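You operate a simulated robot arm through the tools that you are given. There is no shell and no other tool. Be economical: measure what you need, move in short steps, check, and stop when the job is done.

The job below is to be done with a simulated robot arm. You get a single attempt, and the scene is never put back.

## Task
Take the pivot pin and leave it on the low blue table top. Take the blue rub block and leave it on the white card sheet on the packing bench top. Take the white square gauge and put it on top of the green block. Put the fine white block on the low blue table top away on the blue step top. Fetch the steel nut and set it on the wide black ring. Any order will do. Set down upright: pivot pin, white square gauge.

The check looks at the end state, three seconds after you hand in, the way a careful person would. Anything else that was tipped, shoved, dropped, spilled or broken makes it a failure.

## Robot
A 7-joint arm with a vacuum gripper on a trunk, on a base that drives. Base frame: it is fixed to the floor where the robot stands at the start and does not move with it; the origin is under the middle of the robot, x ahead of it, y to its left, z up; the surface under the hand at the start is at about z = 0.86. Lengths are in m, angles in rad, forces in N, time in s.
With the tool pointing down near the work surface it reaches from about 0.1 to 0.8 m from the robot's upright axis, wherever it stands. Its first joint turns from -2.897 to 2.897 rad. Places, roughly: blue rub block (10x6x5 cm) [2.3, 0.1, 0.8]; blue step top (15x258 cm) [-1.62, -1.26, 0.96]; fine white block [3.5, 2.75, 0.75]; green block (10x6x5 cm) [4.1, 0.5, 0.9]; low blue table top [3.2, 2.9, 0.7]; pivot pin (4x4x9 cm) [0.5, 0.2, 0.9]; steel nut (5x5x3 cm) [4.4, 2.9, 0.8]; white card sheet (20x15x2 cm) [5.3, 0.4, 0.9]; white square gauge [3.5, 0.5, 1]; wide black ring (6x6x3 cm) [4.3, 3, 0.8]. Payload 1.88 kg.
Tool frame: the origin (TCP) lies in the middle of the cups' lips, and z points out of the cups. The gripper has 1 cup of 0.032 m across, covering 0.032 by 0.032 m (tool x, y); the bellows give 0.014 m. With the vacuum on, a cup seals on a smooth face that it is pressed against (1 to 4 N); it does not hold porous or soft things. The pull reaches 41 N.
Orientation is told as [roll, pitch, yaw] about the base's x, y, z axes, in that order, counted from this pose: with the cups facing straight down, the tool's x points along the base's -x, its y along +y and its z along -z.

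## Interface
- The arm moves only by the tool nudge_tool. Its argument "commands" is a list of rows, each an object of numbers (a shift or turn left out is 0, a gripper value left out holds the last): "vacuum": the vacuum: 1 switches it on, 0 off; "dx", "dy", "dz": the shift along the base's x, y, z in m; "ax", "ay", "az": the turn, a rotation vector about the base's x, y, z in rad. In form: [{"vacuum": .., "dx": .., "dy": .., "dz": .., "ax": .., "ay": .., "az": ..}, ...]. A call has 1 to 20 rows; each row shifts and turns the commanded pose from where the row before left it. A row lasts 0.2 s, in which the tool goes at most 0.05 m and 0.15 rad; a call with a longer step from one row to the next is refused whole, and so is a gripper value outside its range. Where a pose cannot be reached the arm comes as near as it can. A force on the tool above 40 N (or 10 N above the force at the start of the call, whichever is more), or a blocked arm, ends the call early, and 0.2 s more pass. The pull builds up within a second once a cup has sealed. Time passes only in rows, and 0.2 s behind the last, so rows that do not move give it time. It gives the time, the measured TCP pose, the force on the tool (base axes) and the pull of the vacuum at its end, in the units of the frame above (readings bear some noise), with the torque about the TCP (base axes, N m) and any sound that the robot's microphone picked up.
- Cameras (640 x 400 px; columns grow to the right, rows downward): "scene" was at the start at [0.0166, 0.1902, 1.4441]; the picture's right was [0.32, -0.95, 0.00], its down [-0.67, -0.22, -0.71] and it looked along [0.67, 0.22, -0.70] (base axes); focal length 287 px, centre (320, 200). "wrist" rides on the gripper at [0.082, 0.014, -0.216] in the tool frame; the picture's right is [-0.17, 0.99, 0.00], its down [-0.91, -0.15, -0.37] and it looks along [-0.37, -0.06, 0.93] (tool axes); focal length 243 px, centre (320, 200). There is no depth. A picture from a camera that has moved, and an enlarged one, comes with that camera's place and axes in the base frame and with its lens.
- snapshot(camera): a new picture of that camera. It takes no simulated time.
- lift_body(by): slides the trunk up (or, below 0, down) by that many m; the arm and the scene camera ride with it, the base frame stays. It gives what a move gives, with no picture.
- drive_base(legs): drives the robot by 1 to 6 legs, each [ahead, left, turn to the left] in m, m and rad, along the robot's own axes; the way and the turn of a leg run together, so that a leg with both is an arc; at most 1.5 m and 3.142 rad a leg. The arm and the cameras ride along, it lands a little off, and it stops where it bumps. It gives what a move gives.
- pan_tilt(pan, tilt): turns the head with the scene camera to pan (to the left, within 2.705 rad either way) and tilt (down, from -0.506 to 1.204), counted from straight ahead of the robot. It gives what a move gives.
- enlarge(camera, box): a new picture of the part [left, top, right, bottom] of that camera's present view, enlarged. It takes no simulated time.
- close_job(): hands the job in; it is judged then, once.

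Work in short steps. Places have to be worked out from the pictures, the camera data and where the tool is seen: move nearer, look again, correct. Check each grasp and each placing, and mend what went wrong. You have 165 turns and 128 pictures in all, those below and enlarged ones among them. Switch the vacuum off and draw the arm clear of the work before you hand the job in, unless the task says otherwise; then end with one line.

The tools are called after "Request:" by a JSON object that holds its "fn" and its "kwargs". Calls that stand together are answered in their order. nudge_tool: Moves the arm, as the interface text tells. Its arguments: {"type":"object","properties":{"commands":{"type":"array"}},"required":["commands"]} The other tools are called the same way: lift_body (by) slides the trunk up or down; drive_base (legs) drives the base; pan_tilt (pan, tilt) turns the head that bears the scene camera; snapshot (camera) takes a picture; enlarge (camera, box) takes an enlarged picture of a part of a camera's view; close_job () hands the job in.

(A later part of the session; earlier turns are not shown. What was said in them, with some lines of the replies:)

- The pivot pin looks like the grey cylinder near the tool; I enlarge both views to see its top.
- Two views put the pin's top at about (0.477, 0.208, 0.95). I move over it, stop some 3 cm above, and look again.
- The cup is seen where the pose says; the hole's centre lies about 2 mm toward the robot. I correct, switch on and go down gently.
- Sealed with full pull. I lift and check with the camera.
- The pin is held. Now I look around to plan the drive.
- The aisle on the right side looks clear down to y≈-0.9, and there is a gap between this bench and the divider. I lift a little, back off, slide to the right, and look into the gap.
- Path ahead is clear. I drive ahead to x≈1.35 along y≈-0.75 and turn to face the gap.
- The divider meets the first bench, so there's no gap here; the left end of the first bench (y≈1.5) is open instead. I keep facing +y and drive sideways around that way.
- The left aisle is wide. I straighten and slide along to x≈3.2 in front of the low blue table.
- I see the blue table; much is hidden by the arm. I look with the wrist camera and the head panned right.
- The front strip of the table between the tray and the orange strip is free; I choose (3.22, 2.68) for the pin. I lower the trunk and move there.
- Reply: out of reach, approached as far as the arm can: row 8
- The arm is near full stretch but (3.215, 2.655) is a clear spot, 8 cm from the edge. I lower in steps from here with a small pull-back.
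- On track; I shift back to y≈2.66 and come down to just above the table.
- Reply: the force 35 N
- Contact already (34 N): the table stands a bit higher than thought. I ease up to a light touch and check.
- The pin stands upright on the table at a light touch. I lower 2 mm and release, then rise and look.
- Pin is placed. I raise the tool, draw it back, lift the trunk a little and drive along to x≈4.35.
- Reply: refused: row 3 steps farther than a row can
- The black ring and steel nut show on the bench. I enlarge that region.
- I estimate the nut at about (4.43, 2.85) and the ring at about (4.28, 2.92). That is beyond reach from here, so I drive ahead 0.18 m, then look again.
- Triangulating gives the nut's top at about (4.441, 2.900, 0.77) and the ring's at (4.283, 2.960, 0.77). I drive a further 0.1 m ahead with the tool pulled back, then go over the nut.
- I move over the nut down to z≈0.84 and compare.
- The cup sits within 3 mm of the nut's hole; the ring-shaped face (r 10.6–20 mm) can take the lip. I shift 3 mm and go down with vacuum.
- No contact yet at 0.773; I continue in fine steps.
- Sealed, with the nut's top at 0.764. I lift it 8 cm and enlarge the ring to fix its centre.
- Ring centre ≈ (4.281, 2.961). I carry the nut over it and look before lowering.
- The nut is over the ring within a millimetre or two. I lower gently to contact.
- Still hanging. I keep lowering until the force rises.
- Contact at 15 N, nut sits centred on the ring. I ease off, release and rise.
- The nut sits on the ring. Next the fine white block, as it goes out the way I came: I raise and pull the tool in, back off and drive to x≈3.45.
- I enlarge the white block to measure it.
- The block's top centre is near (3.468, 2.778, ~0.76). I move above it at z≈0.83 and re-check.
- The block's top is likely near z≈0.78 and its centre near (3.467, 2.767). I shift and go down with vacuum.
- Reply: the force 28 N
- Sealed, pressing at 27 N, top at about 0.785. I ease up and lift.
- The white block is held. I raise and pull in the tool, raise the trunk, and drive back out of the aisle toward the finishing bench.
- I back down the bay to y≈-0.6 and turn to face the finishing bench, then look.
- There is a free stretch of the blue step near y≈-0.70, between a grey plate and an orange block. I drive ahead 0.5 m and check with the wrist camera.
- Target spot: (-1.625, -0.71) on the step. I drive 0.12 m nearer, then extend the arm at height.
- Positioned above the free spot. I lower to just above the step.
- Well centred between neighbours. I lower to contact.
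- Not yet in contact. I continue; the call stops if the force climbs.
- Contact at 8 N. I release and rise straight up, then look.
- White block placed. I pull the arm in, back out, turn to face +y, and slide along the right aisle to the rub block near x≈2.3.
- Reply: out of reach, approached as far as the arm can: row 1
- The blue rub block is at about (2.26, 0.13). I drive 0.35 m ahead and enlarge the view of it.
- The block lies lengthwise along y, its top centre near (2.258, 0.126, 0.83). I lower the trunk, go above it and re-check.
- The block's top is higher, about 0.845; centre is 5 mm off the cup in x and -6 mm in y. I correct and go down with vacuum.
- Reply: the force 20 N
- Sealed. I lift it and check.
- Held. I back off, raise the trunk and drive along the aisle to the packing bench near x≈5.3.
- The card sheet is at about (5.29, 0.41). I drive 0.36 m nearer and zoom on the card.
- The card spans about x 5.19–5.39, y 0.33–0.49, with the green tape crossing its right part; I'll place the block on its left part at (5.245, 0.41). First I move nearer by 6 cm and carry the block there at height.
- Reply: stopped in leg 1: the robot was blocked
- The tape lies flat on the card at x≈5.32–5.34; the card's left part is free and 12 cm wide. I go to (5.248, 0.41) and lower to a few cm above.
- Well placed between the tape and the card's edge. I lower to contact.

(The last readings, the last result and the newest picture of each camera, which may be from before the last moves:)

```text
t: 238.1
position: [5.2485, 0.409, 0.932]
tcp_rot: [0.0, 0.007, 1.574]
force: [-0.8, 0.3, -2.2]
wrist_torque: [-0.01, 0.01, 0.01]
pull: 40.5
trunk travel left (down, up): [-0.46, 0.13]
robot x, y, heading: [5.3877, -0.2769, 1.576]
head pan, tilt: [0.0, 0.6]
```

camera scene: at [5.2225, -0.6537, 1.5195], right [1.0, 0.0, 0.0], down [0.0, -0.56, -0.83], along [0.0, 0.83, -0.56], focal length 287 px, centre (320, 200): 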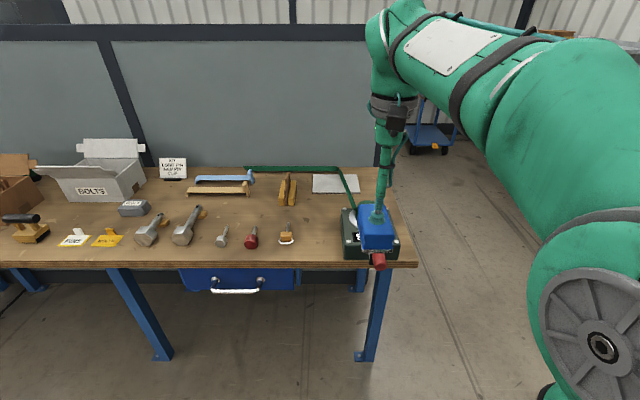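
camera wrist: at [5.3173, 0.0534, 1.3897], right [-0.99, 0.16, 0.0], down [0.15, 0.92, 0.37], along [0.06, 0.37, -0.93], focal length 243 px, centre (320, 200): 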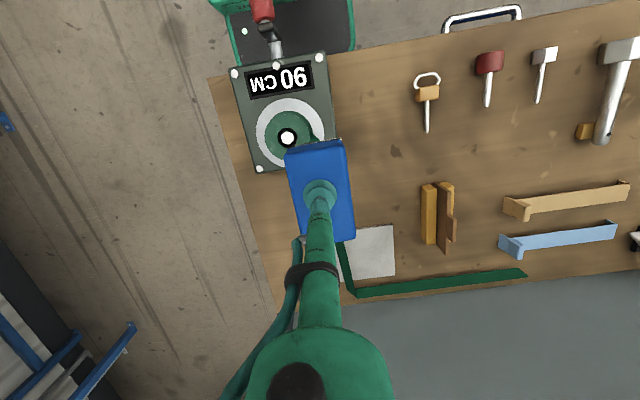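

Request:
{"fn": "nudge_tool", "kwargs": {"commands": [{"dz": -0.003}, {"dz": -0.002}, {"dz": -0.002}, {}]}}

Request:
{"fn": "enlarge", "kwargs": {"camera": "scene", "box": [280, 190, 400, 265]}}

```text
t: 239.1
position: [5.2499, 0.4098, 0.9254]
tcp_rot: [0.001, 0.007, 1.573]
force: [0.7, 0.4, -2.0]
wrist_torque: [-0.05, 0.01, -0.01]
pull: 40.5
trunk travel left (down, up): [-0.46, 0.13]
robot x, y, heading: [5.3866, -0.2768, 1.576]
head pan, tilt: [0.0, 0.6]
```

```text
5.33 times, centred on (340, 228) of scene
camera zoom: at [5.2214, -0.2463, 1.5196], right [1.0, 0.0, 0.0], down [0.0, -0.56, -0.83], along [0.0, 0.83, -0.56], focal length 1533 px, centre (213, 53)
```

zoom: 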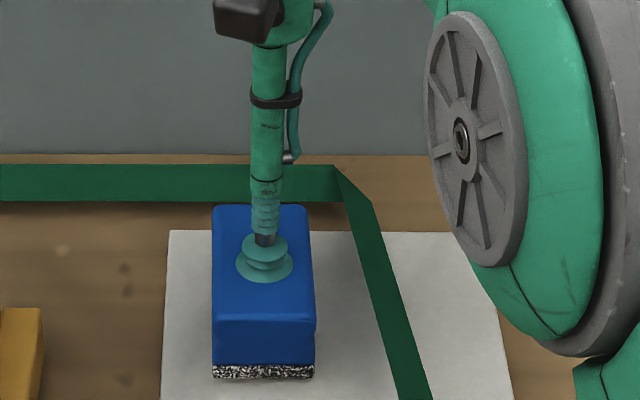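

Still hanging just above. I continue down.

Request:
{"fn": "nudge_tool", "kwargs": {"commands": [{"dz": -0.003}, {"dz": -0.002}, {"dz": -0.002}, {}]}}

```text
t: 240.1
position: [5.2486, 0.4096, 0.9192]
tcp_rot: [0.0, 0.004, 1.574]
force: [-1.8, -3.0, 7.9]
wrist_torque: [0.15, 0.05, -0.03]
pull: 41.1
trunk travel left (down, up): [-0.46, 0.13]
robot x, y, heading: [5.3864, -0.2712, 1.575]
head pan, tilt: [0.0, 0.6]
```

Contact at 8 N. I release, rise and look.

Request:
{"fn": "nudge_tool", "kwargs": {"commands": [{"vacuum": 0}, {}, {}, {"dz": 0.01}, {"dz": 0.04}, {"dz": 0.05}, {"dz": 0.05}, {}]}}

Request:
{"fn": "enlarge", "kwargs": {"camera": "scene", "box": [240, 170, 440, 295]}}

```text
t: 241.9
position: [5.2512, 0.4076, 1.0702]
tcp_rot: [0.0, 0.007, 1.575]
force: [0.0, 0.9, 0.0]
wrist_torque: [0.01, 0.04, 0.04]
pull: 0.1
trunk travel left (down, up): [-0.46, 0.13]
robot x, y, heading: [5.3854, -0.275, 1.573]
head pan, tilt: [0.0, 0.6]
```

```text
3.20 times, centred on (340, 232) of scene
camera zoom: at [5.2213, -0.2463, 1.5195], right [1.0, 0.0, 0.0], down [0.0, -0.56, -0.83], along [0.0, 0.83, -0.56], focal length 920 px, centre (256, 96)
```

zoom: 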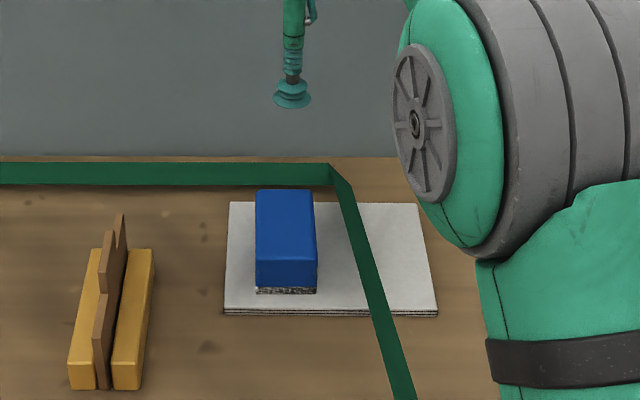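

Rub block done. I pull in, back off and slide left to x≈3.8 to look for the white square gauge and green block.

Request:
{"fn": "nudge_tool", "kwargs": {"commands": [{"dz": 0.04}, {"dz": 0.04}, {"dy": -0.05}, {"dy": -0.05}, {"dy": -0.05}, {"dy": -0.05}]}}

Request:
{"fn": "drive_base", "kwargs": {"legs": [[-0.4, 0, 0], [0, 1.4, 0], [0, 0.1, 0]]}}

Request:
{"fn": "snapshot", "kwargs": {"camera": "scene"}}

```text
t: 243.3
position: [5.2503, 0.2095, 1.1485]
tcp_rot: [-0.001, 0.008, 1.575]
force: [-0.5, -1.3, -0.1]
wrist_torque: [0.02, 0.0, -0.02]
pull: 0.0
trunk travel left (down, up): [-0.46, 0.13]
robot x, y, heading: [5.3863, -0.2736, 1.573]
head pan, tilt: [0.0, 0.6]
```

```text
t: 253.1
position: [3.7572, -0.1904, 1.1472]
tcp_rot: [-0.001, 0.006, 1.573]
force: [0.5, 0.1, -0.4]
wrist_torque: [-0.01, 0.02, -0.02]
pull: 0.0
trunk travel left (down, up): [-0.46, 0.13]
robot x, y, heading: [3.888, -0.6771, 1.573]
head pan, tilt: [0.0, 0.6]
```

```text
54 pictures are left
camera scene: at [3.7271, -0.6456, 1.5195], right [1.0, 0.0, 0.0], down [0.0, -0.56, -0.83], along [0.0, 0.83, -0.56], focal length 287 px, centre (320, 200)
```

scene: 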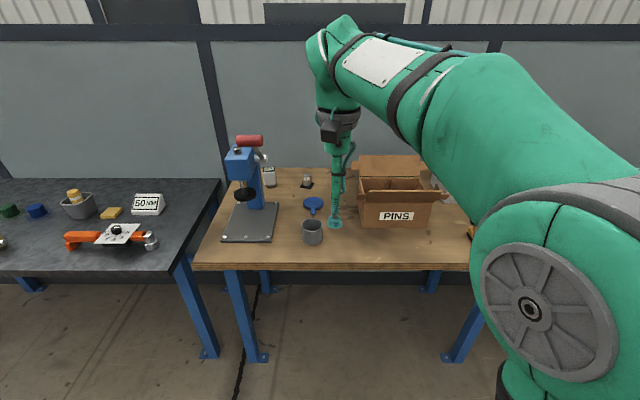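

I zoom near the press, where a white standing item shows.

Request:
{"fn": "enlarge", "kwargs": {"camera": "scene", "box": [200, 120, 360, 220]}}

Request:
{"fn": "snapshot", "kwargs": {"camera": "wrist"}}

```text
4.00 times, centred on (280, 170) of scene
camera zoom: at [3.7271, -0.6456, 1.5195], right [1.0, 0.0, 0.0], down [0.0, -0.56, -0.83], along [0.0, 0.83, -0.56], focal length 1150 px, centre (480, 320)
```

zoom: 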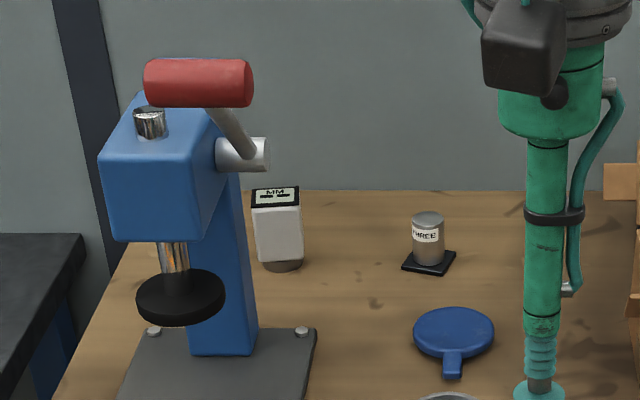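

```text
52 pictures are left
camera wrist: at [3.7426, -0.2715, 1.3661], right [-0.99, 0.16, 0.0], down [0.15, 0.92, 0.37], along [0.06, 0.36, -0.93], focal length 243 px, centre (320, 200)
```

wrist: 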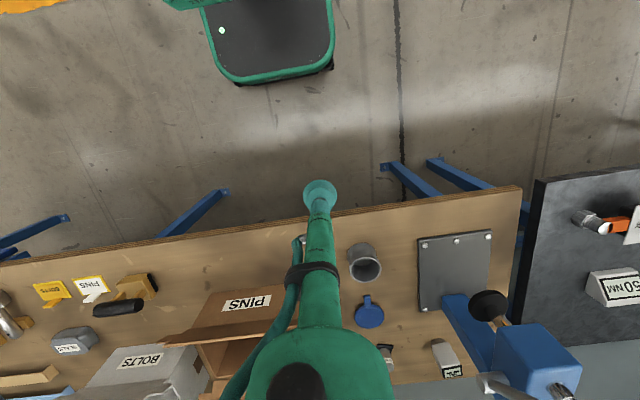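

The gauge looks to be the white post behind the press at about (3.515, 0.42), top near 0.95. I move to x≈3.75, nearer the bench, and look again.

Request:
{"fn": "drive_base", "kwargs": {"legs": [[0, 0.12, 0], [0.33, 0, 0]]}}

Request:
{"fn": "enlarge", "kwargs": {"camera": "scene", "box": [200, 130, 400, 255]}}

Request:
{"fn": "snapshot", "kwargs": {"camera": "wrist"}}

```text
t: 256.1
position: [3.6357, 0.1433, 1.1477]
tcp_rot: [0.0, 0.008, 1.574]
force: [0.5, 0.7, -0.3]
wrist_torque: [0.0, -0.03, 0.05]
pull: 0.2
trunk travel left (down, up): [-0.46, 0.13]
robot x, y, heading: [3.7725, -0.343, 1.573]
head pan, tilt: [0.0, 0.6]
```

```text
3.20 times, centred on (300, 192) of scene
camera zoom: at [3.6077, -0.3124, 1.5195], right [1.0, 0.0, 0.0], down [0.0, -0.56, -0.83], along [0.0, 0.83, -0.56], focal length 920 px, centre (384, 224)
```

zoom: 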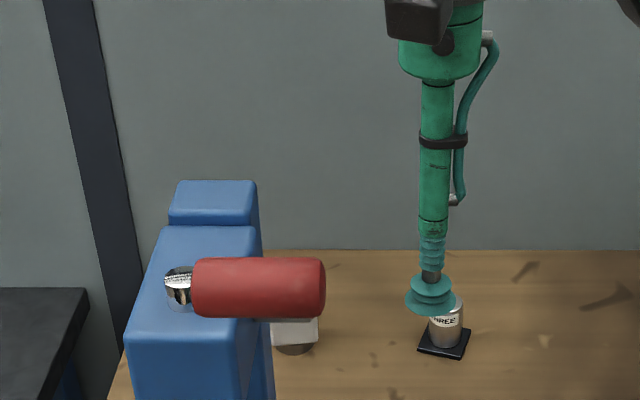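

```text
50 pictures are left
camera wrist: at [3.6225, 0.0618, 1.366], right [-0.99, 0.16, 0.0], down [0.15, 0.92, 0.37], along [0.06, 0.36, -0.93], focal length 243 px, centre (320, 200)
```

wrist: 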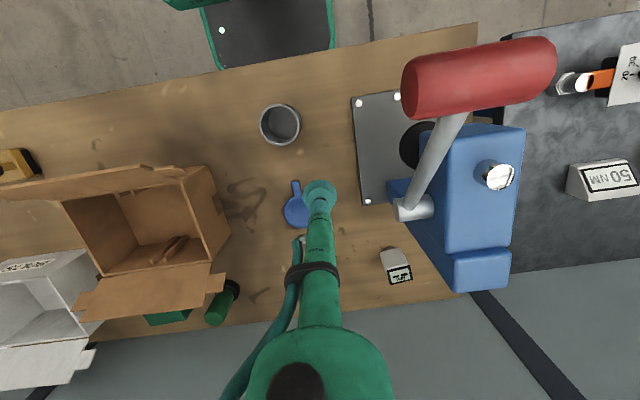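

The wrist view shows the gauge at about (3.516, 0.40) with the press's lever and handle in front-left, so the arm should come in from the right. I shift the base right 9 cm and ahead 5 cm, then move the tool to y≈0.36 at x≈3.64.

Request:
{"fn": "drive_base", "kwargs": {"legs": [[0.0, -0.09, 0], [0.05, 0, 0]]}}

Request:
{"fn": "nudge_tool", "kwargs": {"commands": [{"dy": 0.04}, {"dx": -0.02, "dy": 0.04}, {"dx": -0.03, "dy": 0.03}, {"dx": -0.03, "dy": 0.03}, {}]}}

Request:
{"fn": "snapshot", "kwargs": {"camera": "scene"}}

Request:
{"fn": "enlarge", "kwargs": {"camera": "wrist", "box": [300, 120, 460, 220]}}

```text
t: 257.7
position: [3.7287, 0.1934, 1.1472]
tcp_rot: [0.002, 0.01, 1.572]
force: [-0.1, 1.4, 0.4]
wrist_torque: [0.01, -0.01, 0.04]
pull: 0.1
trunk travel left (down, up): [-0.46, 0.13]
robot x, y, heading: [3.8664, -0.2917, 1.574]
head pan, tilt: [0.0, 0.6]
```

```text
t: 258.9
position: [3.6471, 0.3343, 1.1462]
tcp_rot: [0.0, 0.008, 1.572]
force: [-0.2, -0.2, -1.1]
wrist_torque: [-0.05, 0.0, 0.0]
pull: 0.0
trunk travel left (down, up): [-0.46, 0.13]
robot x, y, heading: [3.8613, -0.2932, 1.57]
head pan, tilt: [0.0, 0.6]
```

```text
49 pictures are left
camera scene: at [3.6991, -0.2621, 1.5195], right [1.0, 0.0, 0.0], down [0.0, -0.57, -0.82], along [0.0, 0.82, -0.57], focal length 287 px, centre (320, 200)
```

scene: 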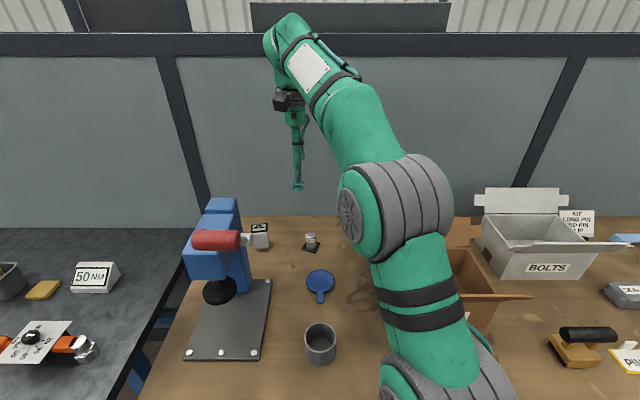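

```text
4.00 times, centred on (380, 170) of wrist
camera zoom: at [3.6324, 0.2522, 1.3648], right [-0.99, 0.17, 0.0], down [0.15, 0.92, 0.37], along [0.06, 0.36, -0.93], focal length 970 px, centre (80, 320)
```

zoom: 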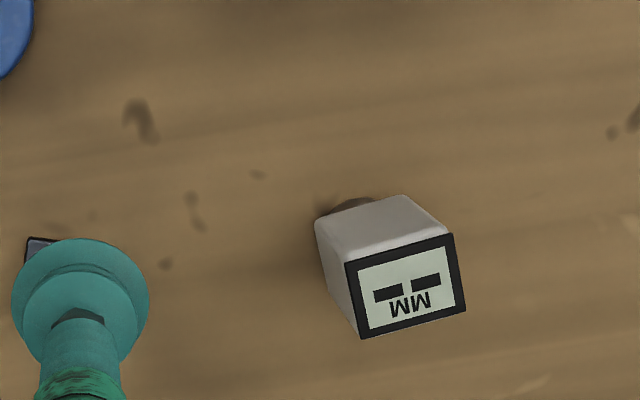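

The arm is well clear of the press. Gauge top centre ≈ (3.512, 0.419, 0.95). I move above it, then lower to z≈1.01.

Request:
{"fn": "nudge_tool", "kwargs": {"commands": [{"dy": 0.045}, {"dx": -0.04, "dy": 0.02}, {"dx": -0.045, "dy": 0.02}, {"dx": -0.045}, {"dx": -0.005, "dz": -0.045}, {"dz": -0.045}, {"dz": -0.045}, {}]}}

Request:
{"fn": "enlarge", "kwargs": {"camera": "wrist", "box": [240, 120, 400, 220]}}

Request:
{"fn": "snapshot", "kwargs": {"camera": "scene"}}

```text
t: 260.7
position: [3.5551, 0.3663, 0.9807]
tcp_rot: [0.0, 0.009, 1.572]
force: [-1.0, 0.3, -0.2]
wrist_torque: [-0.02, 0.01, -0.01]
pull: 0.0
out of reach, approached as far as the arm can: row 2, 3, 4
trunk travel left (down, up): [-0.46, 0.13]
robot x, y, heading: [3.8676, -0.2874, 1.575]
head pan, tilt: [0.0, 0.6]
```

```text
4.00 times, centred on (320, 170) of wrist
camera zoom: at [3.5408, 0.2856, 1.2], right [-0.99, 0.17, 0.0], down [0.15, 0.92, 0.37], along [0.06, 0.36, -0.93], focal length 970 px, centre (320, 320)
```

zoom: 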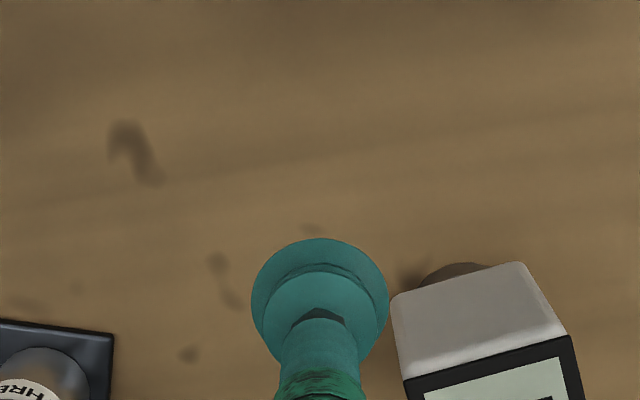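

```text
46 pictures are left
camera scene: at [3.6992, -0.2622, 1.5195], right [1.0, 0.0, 0.0], down [0.0, -0.57, -0.82], along [0.0, 0.82, -0.57], focal length 287 px, centre (320, 200)
```

scene: 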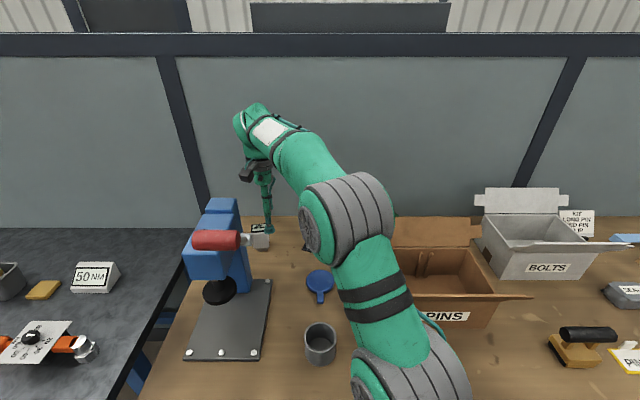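

The reach limit stopped the tool short, above and beside the gauge. I raise the tool away, raise the trunk by 0.12 (which gives more reach) and shift the base 5 cm left.

Request:
{"fn": "lift_body", "kwargs": {"by": 0.12}}

Request:
{"fn": "drive_base", "kwargs": {"legs": [[0, 0.05, 0]]}}

Request:
{"fn": "nudge_tool", "kwargs": {"commands": [{"dy": 0.03, "dz": -0.03}, {"dx": 0.003, "dy": 0.024, "dz": -0.03}, {}]}}

Request:
{"fn": "enlarge", "kwargs": {"camera": "wrist", "box": [240, 120, 400, 220]}}

Request:
{"fn": "enlarge", "kwargs": {"camera": "scene", "box": [200, 180, 400, 305]}}

```text
t: 262.2
position: [3.5547, 0.3661, 1.1017]
tcp_rot: [-0.001, 0.009, 1.57]
force: [-0.3, -0.3, 0.6]
wrist_torque: [0.0, -0.01, 0.01]
pull: 0.1
trunk travel left (down, up): [-0.58, 0.01]
robot x, y, heading: [3.865, -0.292, 1.573]
head pan, tilt: [0.0, 0.6]
```

```text
t: 263.2
position: [3.5059, 0.367, 1.1026]
tcp_rot: [0.0, 0.009, 1.571]
force: [0.5, -0.4, 0.4]
wrist_torque: [0.0, -0.03, 0.03]
pull: 0.0
trunk travel left (down, up): [-0.58, 0.01]
robot x, y, heading: [3.8126, -0.2901, 1.57]
head pan, tilt: [0.0, 0.6]
```

```text
t: 264.0
position: [3.51, 0.4203, 1.0414]
tcp_rot: [0.0, 0.007, 1.572]
force: [-0.5, -0.2, 0.3]
wrist_torque: [-0.02, 0.05, 0.0]
pull: 0.0
trunk travel left (down, up): [-0.58, 0.01]
robot x, y, heading: [3.8164, -0.2895, 1.571]
head pan, tilt: [0.0, 0.6]
```

```text
4.00 times, centred on (320, 170) of wrist
camera zoom: at [3.4959, 0.3399, 1.2603], right [-0.99, 0.17, 0.0], down [0.15, 0.92, 0.37], along [0.06, 0.36, -0.93], focal length 970 px, centre (320, 320)
```

zoom: 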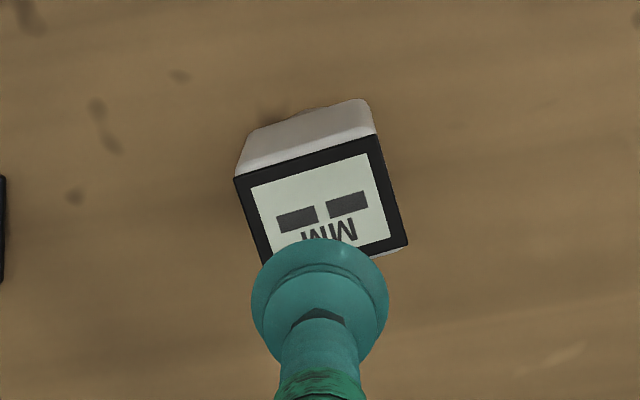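

```text
3.20 times, centred on (300, 242) of scene
camera zoom: at [3.6496, -0.2621, 1.6395], right [1.0, 0.0, 0.0], down [0.0, -0.57, -0.82], along [0.0, 0.82, -0.57], focal length 920 px, centre (384, 64)
```

zoom: 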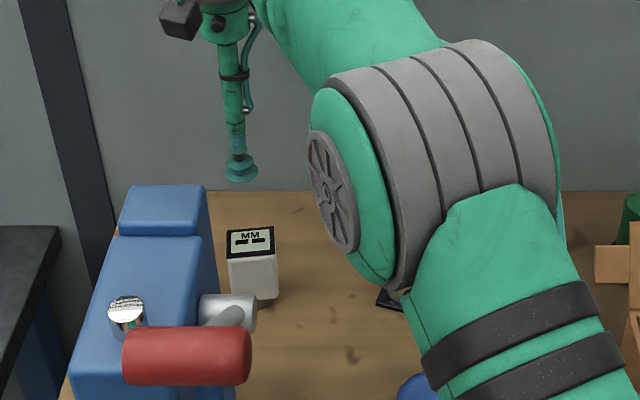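

Both views put the cup centred over the gauge. I lower with the vacuum on.

Request:
{"fn": "nudge_tool", "kwargs": {"commands": [{"vacuum": 1, "dz": -0.045}, {"dz": -0.03}, {"dz": -0.006}, {"dz": -0.004}, {}, {}]}}

```text
t: 265.4
position: [3.5096, 0.4194, 0.9582]
tcp_rot: [-0.001, 0.008, 1.57]
force: [0.1, -0.6, 1.2]
wrist_torque: [-0.02, 0.01, 0.01]
pull: 0.1
trunk travel left (down, up): [-0.58, 0.01]
robot x, y, heading: [3.8143, -0.2918, 1.57]
head pan, tilt: [0.0, 0.6]
```

Request:
{"fn": "nudge_tool", "kwargs": {"commands": [{"dz": -0.003}, {"dz": -0.003}, {}, {}, {}]}}

Request:
{"fn": "enlarge", "kwargs": {"camera": "scene", "box": [210, 210, 310, 272]}}

```text
t: 266.6
position: [3.5087, 0.419, 0.951]
tcp_rot: [-0.002, 0.008, 1.569]
force: [0.9, 0.5, 0.5]
wrist_torque: [-0.04, 0.04, -0.02]
pull: 0.1
trunk travel left (down, up): [-0.58, 0.01]
robot x, y, heading: [3.8136, -0.2928, 1.572]
head pan, tilt: [0.0, 0.6]
```

```text
6.40 times, centred on (260, 241) of scene
camera zoom: at [3.6495, -0.2623, 1.6395], right [1.0, 0.0, 0.0], down [0.0, -0.56, -0.83], along [0.0, 0.83, -0.56], focal length 1839 px, centre (704, -62)
```

zoom: 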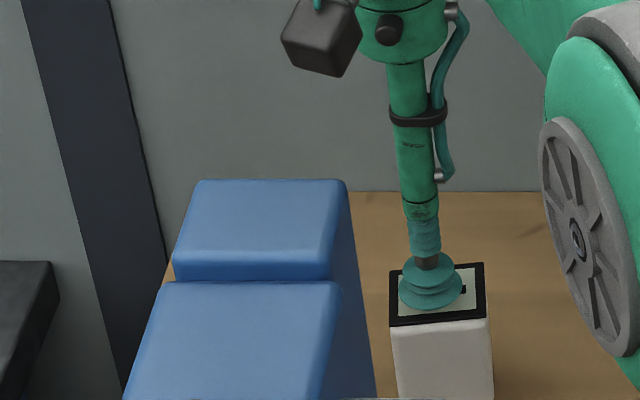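

Cup is centred on the display, nearly touching. I go on in fine steps.

Request:
{"fn": "nudge_tool", "kwargs": {"commands": [{"dz": -0.003}, {"dz": -0.003}, {}, {}, {}]}}

```text
t: 267.8
position: [3.5082, 0.4207, 0.945]
tcp_rot: [0.0, 0.009, 1.57]
force: [-0.4, 0.6, 1.0]
wrist_torque: [-0.01, 0.01, 0.01]
pull: 40.6
trunk travel left (down, up): [-0.58, 0.01]
robot x, y, heading: [3.8132, -0.2924, 1.575]
head pan, tilt: [0.0, 0.6]
```

Sealed at 0.945. I lift straight up and check.

Request:
{"fn": "nudge_tool", "kwargs": {"commands": [{"dz": 0.01}, {"dz": 0.03}, {"dz": 0.045}, {"dz": 0.045}, {"dz": 0.045}, {}]}}

Request:
{"fn": "snapshot", "kwargs": {"camera": "scene"}}

```text
t: 269.2
position: [3.5051, 0.4211, 1.1201]
tcp_rot: [0.0, 0.009, 1.57]
force: [0.3, -0.5, -3.5]
wrist_torque: [-0.01, 0.0, 0.01]
pull: 40.5
trunk travel left (down, up): [-0.58, 0.01]
robot x, y, heading: [3.8153, -0.2902, 1.566]
head pan, tilt: [0.0, 0.6]
```

```text
42 pictures are left
camera scene: at [3.6495, -0.2624, 1.6395], right [1.0, 0.0, 0.0], down [0.0, -0.56, -0.83], along [0.0, 0.83, -0.56], focal length 287 px, centre (320, 200)
```

scene: 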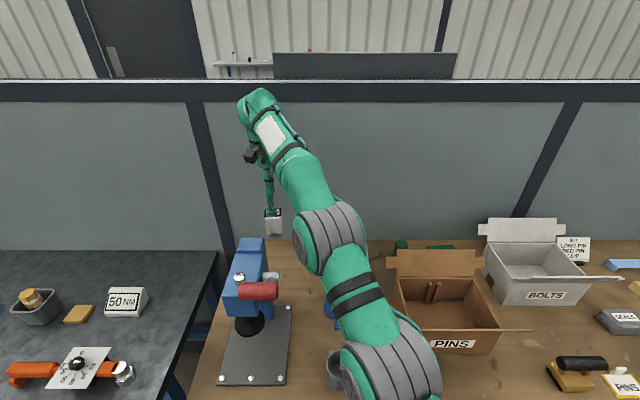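

The gauge is held. The green block is behind the PINS box; I move the gauge away from the press, pull in, and shift the base right to look there.

Request:
{"fn": "nudge_tool", "kwargs": {"commands": [{"dx": 0.04, "dz": 0.01}, {"dx": 0.045}, {"dx": 0.045, "dy": -0.01}, {"dx": 0.03, "dy": -0.03}, {"dx": 0.03, "dy": -0.03, "dz": 0.02}, {"dy": -0.03, "dz": 0.03}, {"dz": 0.03}]}}

Request:
{"fn": "drive_base", "kwargs": {"legs": [[0, -0.35, 0]]}}

Request:
{"fn": "snapshot", "kwargs": {"camera": "wrist"}}

Request:
{"fn": "snapshot", "kwargs": {"camera": "scene"}}

```text
t: 270.8
position: [3.6987, 0.3212, 1.2109]
tcp_rot: [0.0, 0.012, 1.571]
force: [-0.8, 0.2, -3.2]
wrist_torque: [-0.03, 0.03, -0.03]
pull: 41.1
trunk travel left (down, up): [-0.58, 0.01]
robot x, y, heading: [3.8155, -0.2927, 1.572]
head pan, tilt: [0.0, 0.6]
```

```text
t: 273.0
position: [4.0522, 0.3221, 1.2111]
tcp_rot: [0.0, 0.009, 1.569]
force: [-0.2, -0.1, -3.9]
wrist_torque: [-0.01, 0.02, -0.01]
pull: 40.6
trunk travel left (down, up): [-0.58, 0.01]
robot x, y, heading: [4.1679, -0.2913, 1.577]
head pan, tilt: [0.0, 0.6]
```

```text
41 pictures are left
camera wrist: at [4.0378, 0.2409, 1.4298], right [-0.99, 0.17, 0.0], down [0.15, 0.92, 0.37], along [0.06, 0.36, -0.93], focal length 243 px, centre (320, 200)
```

wrist: 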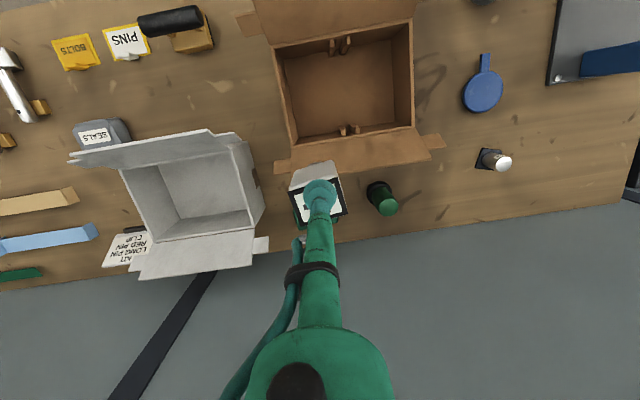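

```text
40 pictures are left
camera scene: at [4.0024, -0.262, 1.6395], right [1.0, 0.0, 0.0], down [0.0, -0.57, -0.83], along [0.0, 0.83, -0.57], focal length 287 px, centre (320, 200)
```

scene: 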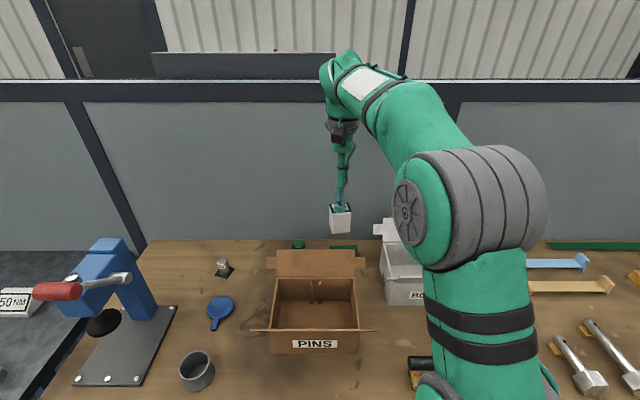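

I zoom on the region behind the PINS box in both views.

Request:
{"fn": "enlarge", "kwargs": {"camera": "scene", "box": [260, 200, 420, 300]}}

Request:
{"fn": "enlarge", "kwargs": {"camera": "wrist", "box": [240, 140, 400, 240]}}

```text
4.00 times, centred on (340, 250) of scene
camera zoom: at [4.0024, -0.262, 1.6395], right [1.0, 0.0, 0.0], down [0.0, -0.57, -0.83], along [0.0, 0.83, -0.57], focal length 1150 px, centre (240, 0)
```

zoom: 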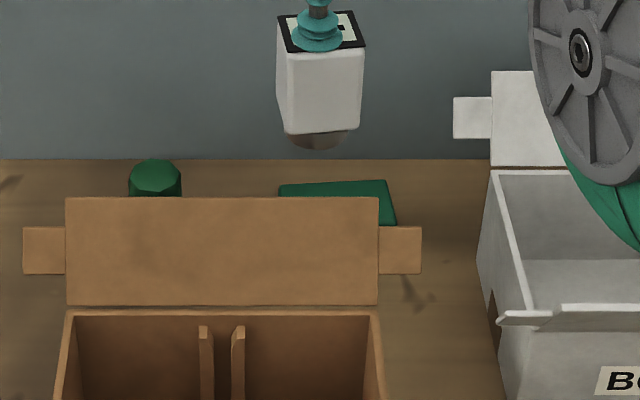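

```text
4.00 times, centred on (320, 190) of wrist
camera zoom: at [4.0378, 0.2409, 1.4298], right [-0.99, 0.17, 0.0], down [0.15, 0.92, 0.37], along [0.06, 0.36, -0.93], focal length 970 px, centre (320, 240)
```

zoom: 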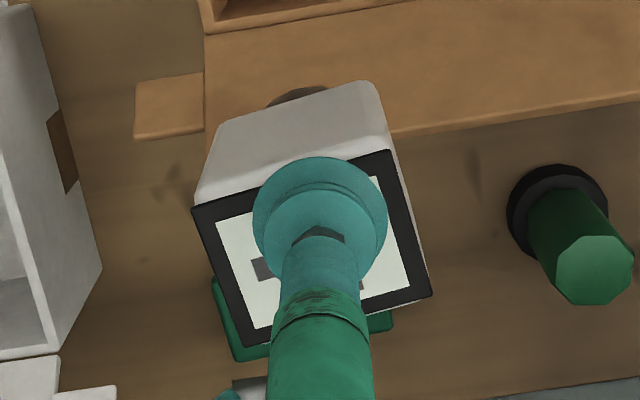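

The green block lies at x 4.04–4.14, y 0.455–0.515, its top near 0.90; the box flap tops out around z≈1.03 at y≈0.37. I carry the gauge over to TCP (4.086, 0.481) staying above 1.14, then look.

Request:
{"fn": "nudge_tool", "kwargs": {"commands": [{"dx": 0.017, "dy": 0.03}, {"dx": 0.017, "dy": 0.03}, {"dy": 0.035, "dz": -0.02}, {"dy": 0.035, "dz": -0.025}, {"dy": 0.029, "dz": -0.025}, {}]}}

Request:
{"fn": "enlarge", "kwargs": {"camera": "scene", "box": [260, 180, 420, 280]}}

Request:
{"fn": "enlarge", "kwargs": {"camera": "wrist", "box": [240, 120, 400, 220]}}

```text
t: 274.4
position: [4.0864, 0.4804, 1.1421]
tcp_rot: [-0.002, 0.005, 1.569]
force: [0.7, -1.3, -2.8]
wrist_torque: [0.12, 0.01, -0.04]
pull: 40.2
trunk travel left (down, up): [-0.58, 0.01]
robot x, y, heading: [4.1676, -0.2937, 1.573]
head pan, tilt: [0.0, 0.6]
```

```text
4.00 times, centred on (340, 230) of scene
camera zoom: at [4.0024, -0.2643, 1.6397], right [1.0, 0.0, 0.0], down [0.0, -0.56, -0.83], along [0.0, 0.83, -0.56], focal length 1150 px, centre (240, 80)
```

zoom: 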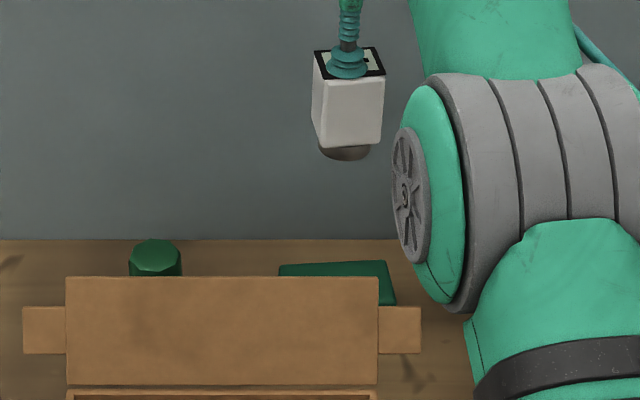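

```text
4.00 times, centred on (320, 170) of wrist
camera zoom: at [4.0727, 0.3984, 1.3613], right [-0.99, 0.17, 0.0], down [0.15, 0.92, 0.37], along [0.06, 0.36, -0.93], focal length 970 px, centre (320, 320)
```

zoom: 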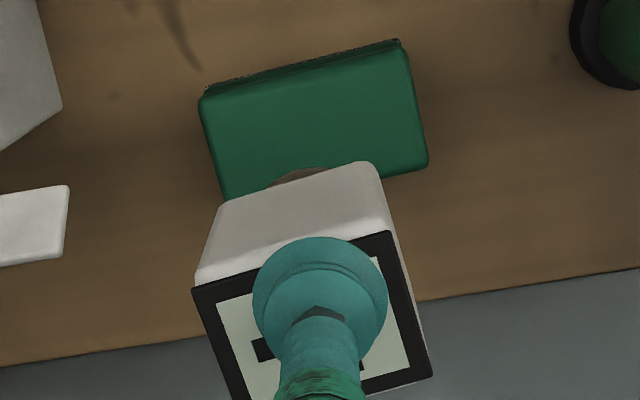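

The axis is right over the block's centre; the gauge sits ~5 mm further in y, so I shift -4 mm and lower to z≈1.03.

Request:
{"fn": "nudge_tool", "kwargs": {"commands": [{"dx": 0.001, "dy": -0.004, "dz": -0.03}, {"dz": -0.04}, {"dz": -0.04}, {}]}}

Request:
{"fn": "enlarge", "kwargs": {"camera": "scene", "box": [290, 200, 390, 262]}}

Request:
{"fn": "enlarge", "kwargs": {"camera": "wrist", "box": [240, 120, 400, 220]}}

```text
t: 275.4
position: [4.087, 0.4779, 1.0323]
tcp_rot: [0.0, 0.009, 1.57]
force: [0.1, -0.7, -3.2]
wrist_torque: [-0.01, 0.03, 0.0]
pull: 40.7
trunk travel left (down, up): [-0.58, 0.01]
robot x, y, heading: [4.1633, -0.2891, 1.571]
head pan, tilt: [0.0, 0.6]
```

```text
6.40 times, centred on (340, 231) of scene
camera zoom: at [4.0021, -0.2618, 1.6395], right [1.0, 0.0, 0.0], down [0.0, -0.57, -0.82], along [0.0, 0.82, -0.57], focal length 1839 px, centre (192, 2)
```

zoom: 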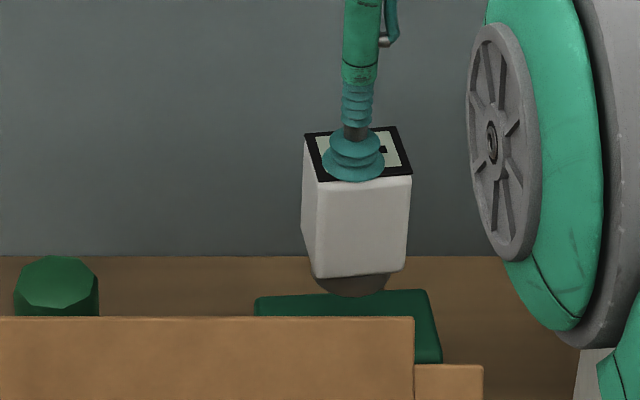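

```text
4.00 times, centred on (320, 170) of wrist
camera zoom: at [4.0729, 0.3961, 1.2507], right [-0.99, 0.17, 0.0], down [0.15, 0.92, 0.37], along [0.06, 0.36, -0.93], focal length 970 px, centre (320, 320)
```

zoom: 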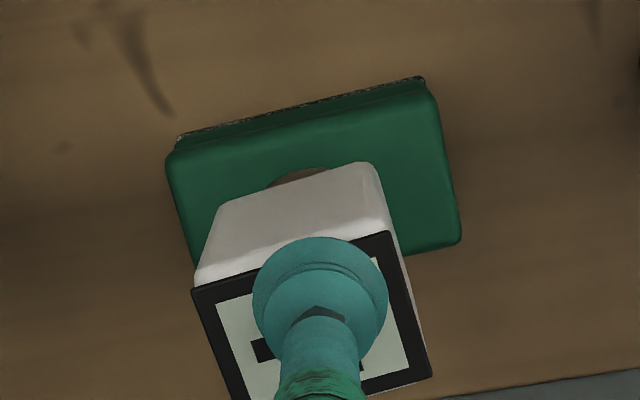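

Small correction (-3 mm x, +2 mm y), then down to contact in small steps.

Request:
{"fn": "nudge_tool", "kwargs": {"commands": [{"dx": -0.003, "dy": 0.002, "dz": -0.015}, {"dz": -0.01}, {"dz": -0.004}, {"dz": -0.003}, {}]}}

Request:
{"fn": "enlarge", "kwargs": {"camera": "scene", "box": [290, 210, 390, 272]}}

```text
t: 276.6
position: [4.0842, 0.4779, 0.9992]
tcp_rot: [-0.002, 0.01, 1.57]
force: [-0.8, -0.5, -3.0]
wrist_torque: [0.02, 0.01, -0.01]
pull: 40.9
trunk travel left (down, up): [-0.58, 0.01]
robot x, y, heading: [4.1649, -0.2896, 1.571]
head pan, tilt: [0.0, 0.6]
```

```text
6.40 times, centred on (340, 241) of scene
camera zoom: at [4.0021, -0.2619, 1.6395], right [1.0, 0.0, 0.0], down [0.0, -0.57, -0.82], along [0.0, 0.82, -0.57], focal length 1839 px, centre (192, -62)
```

zoom: 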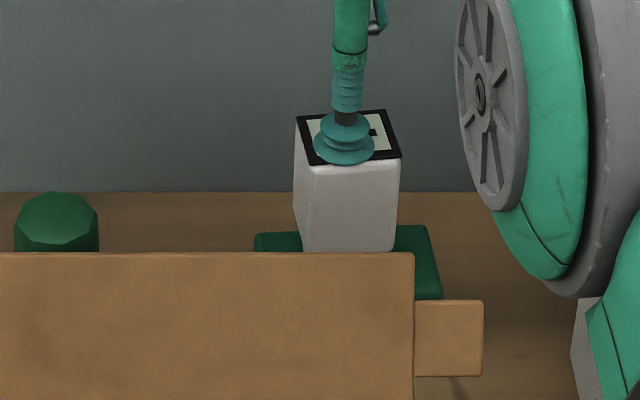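

Still hanging; I go on down.

Request:
{"fn": "nudge_tool", "kwargs": {"commands": [{"dz": -0.003}, {"dz": -0.003}, {"dz": -0.002}, {}]}}

```text
t: 277.6
position: [4.0841, 0.4783, 0.9906]
tcp_rot: [-0.001, 0.009, 1.569]
force: [-0.3, -1.0, -2.3]
wrist_torque: [-0.02, -0.04, -0.03]
pull: 41.1
trunk travel left (down, up): [-0.58, 0.01]
robot x, y, heading: [4.1642, -0.2894, 1.57]
head pan, tilt: [0.0, 0.6]
```

Request:
{"fn": "nudge_tool", "kwargs": {"commands": [{"dz": -0.002}, {"dz": -0.002}, {}]}}

Request:
{"fn": "enlarge", "kwargs": {"camera": "wrist", "box": [240, 120, 400, 220]}}

```text
t: 278.4
position: [4.0829, 0.4785, 0.9896]
tcp_rot: [0.0, 0.004, 1.568]
force: [1.5, -4.4, 16.8]
wrist_torque: [0.1, -0.03, -0.05]
pull: 41.0
trunk travel left (down, up): [-0.58, 0.01]
robot x, y, heading: [4.1657, -0.2914, 1.575]
head pan, tilt: [0.0, 0.6]
```

```text
4.00 times, centred on (320, 170) of wrist
camera zoom: at [4.0696, 0.3961, 1.2082], right [-0.99, 0.17, 0.0], down [0.15, 0.92, 0.37], along [0.06, 0.37, -0.93], focal length 970 px, centre (320, 320)
```

zoom: 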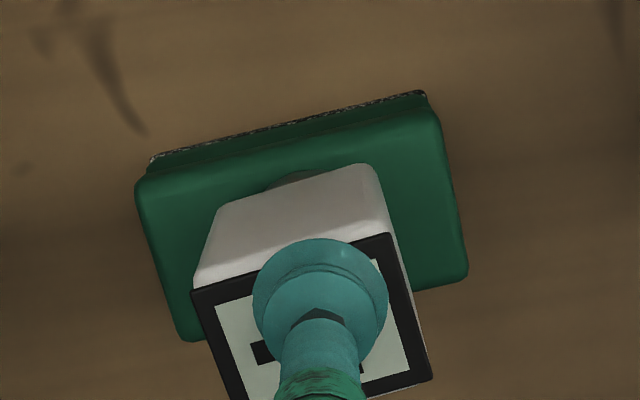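

Contact at 17 N, the foot fully on the block. I ease off, release and rise straight up.

Request:
{"fn": "nudge_tool", "kwargs": {"commands": [{"dz": 0.002}, {"vacuum": 0}, {}, {}, {}, {"dz": 0.005}, {"dz": 0.02}, {"dz": 0.04}, {"dz": 0.045}, {}]}}

Request:
{"fn": "enlarge", "kwargs": {"camera": "scene", "box": [290, 200, 390, 262]}}

Request:
{"fn": "enlarge", "kwargs": {"camera": "wrist", "box": [240, 120, 400, 220]}}

```text
t: 280.6
position: [4.0859, 0.4779, 1.1015]
tcp_rot: [0.001, 0.007, 1.571]
force: [0.5, -0.2, 0.8]
wrist_torque: [0.03, 0.0, 0.0]
pull: 0.1
trunk travel left (down, up): [-0.58, 0.01]
robot x, y, heading: [4.1691, -0.2923, 1.57]
head pan, tilt: [0.0, 0.6]
```

```text
6.40 times, centred on (340, 231) of scene
camera zoom: at [4.0022, -0.2622, 1.6395], right [1.0, 0.0, 0.0], down [0.0, -0.56, -0.83], along [0.0, 0.83, -0.56], focal length 1839 px, centre (192, 2)
```

zoom: 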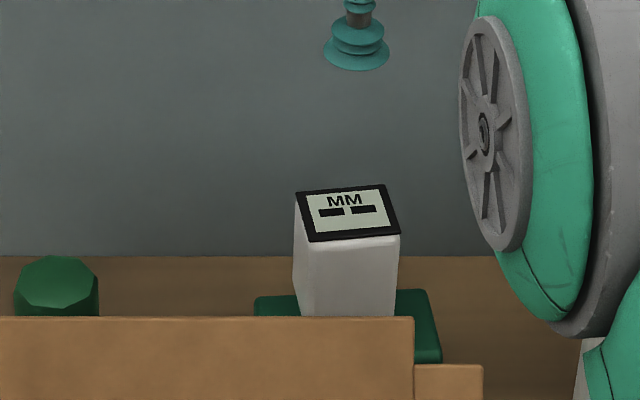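

```text
4.00 times, centred on (320, 170) of wrist
camera zoom: at [4.071, 0.3968, 1.3197], right [-0.99, 0.17, 0.0], down [0.15, 0.92, 0.37], along [0.06, 0.36, -0.93], focal length 970 px, centre (320, 320)
```

zoom: 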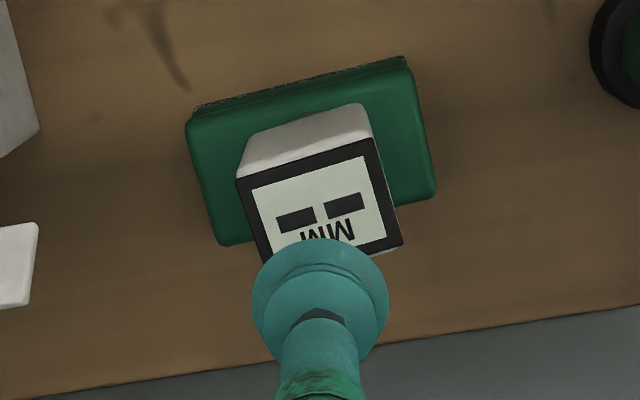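

The gauge stands upright on the green block. I draw the arm clear, back off and take a last look at the bench.

Request:
{"fn": "nudge_tool", "kwargs": {"commands": [{"dz": 0.04, "dy": -0.01}, {"dy": -0.035, "dz": 0.03}, {"dy": -0.045}, {"dy": -0.045}, {"dy": -0.045}]}}

Request:
{"fn": "drive_base", "kwargs": {"legs": [[-0.35, 0, 0]]}}

Request:
{"fn": "snapshot", "kwargs": {"camera": "scene"}}

```text
t: 281.8
position: [4.0834, 0.2971, 1.1685]
tcp_rot: [0.0, 0.007, 1.57]
force: [-0.5, -0.8, -0.3]
wrist_torque: [0.03, 0.01, -0.01]
pull: 0.0
trunk travel left (down, up): [-0.58, 0.01]
robot x, y, heading: [4.1697, -0.2904, 1.569]
head pan, tilt: [0.0, 0.6]
```

```text
t: 284.1
position: [4.0832, -0.0534, 1.1682]
tcp_rot: [0.001, 0.008, 1.571]
force: [0.8, 0.5, 0.0]
wrist_torque: [0.01, 0.0, 0.01]
pull: 0.1
trunk travel left (down, up): [-0.58, 0.01]
robot x, y, heading: [4.1688, -0.642, 1.572]
head pan, tilt: [0.0, 0.6]
```

```text
29 pictures are left
camera scene: at [4.0019, -0.6139, 1.6395], right [1.0, 0.0, 0.0], down [0.0, -0.56, -0.83], along [0.0, 0.83, -0.56], focal length 287 px, centre (320, 200)
```

scene: 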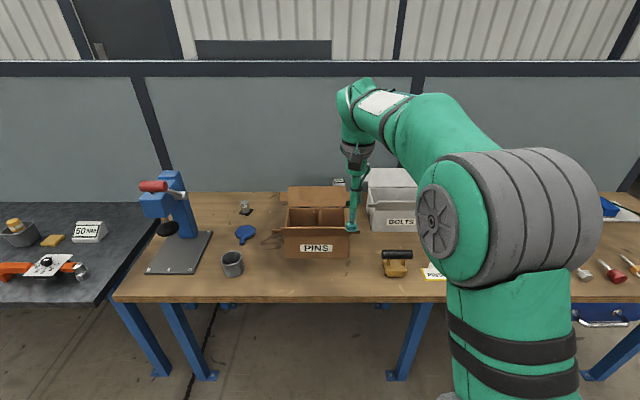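

All five placements have been checked, the vacuum is off and the arm is clear, so I hand the job in.

Request:
{"fn": "close_job", "kwargs": {}}

```text
The job is handed in.
```

All five items were placed as asked: the pivot pin and white square gauge stand upright, and camera pictures after each release showed everything in position. The base bumped something once at the packing bench, and no shifted items showed in the pictures afterwards.
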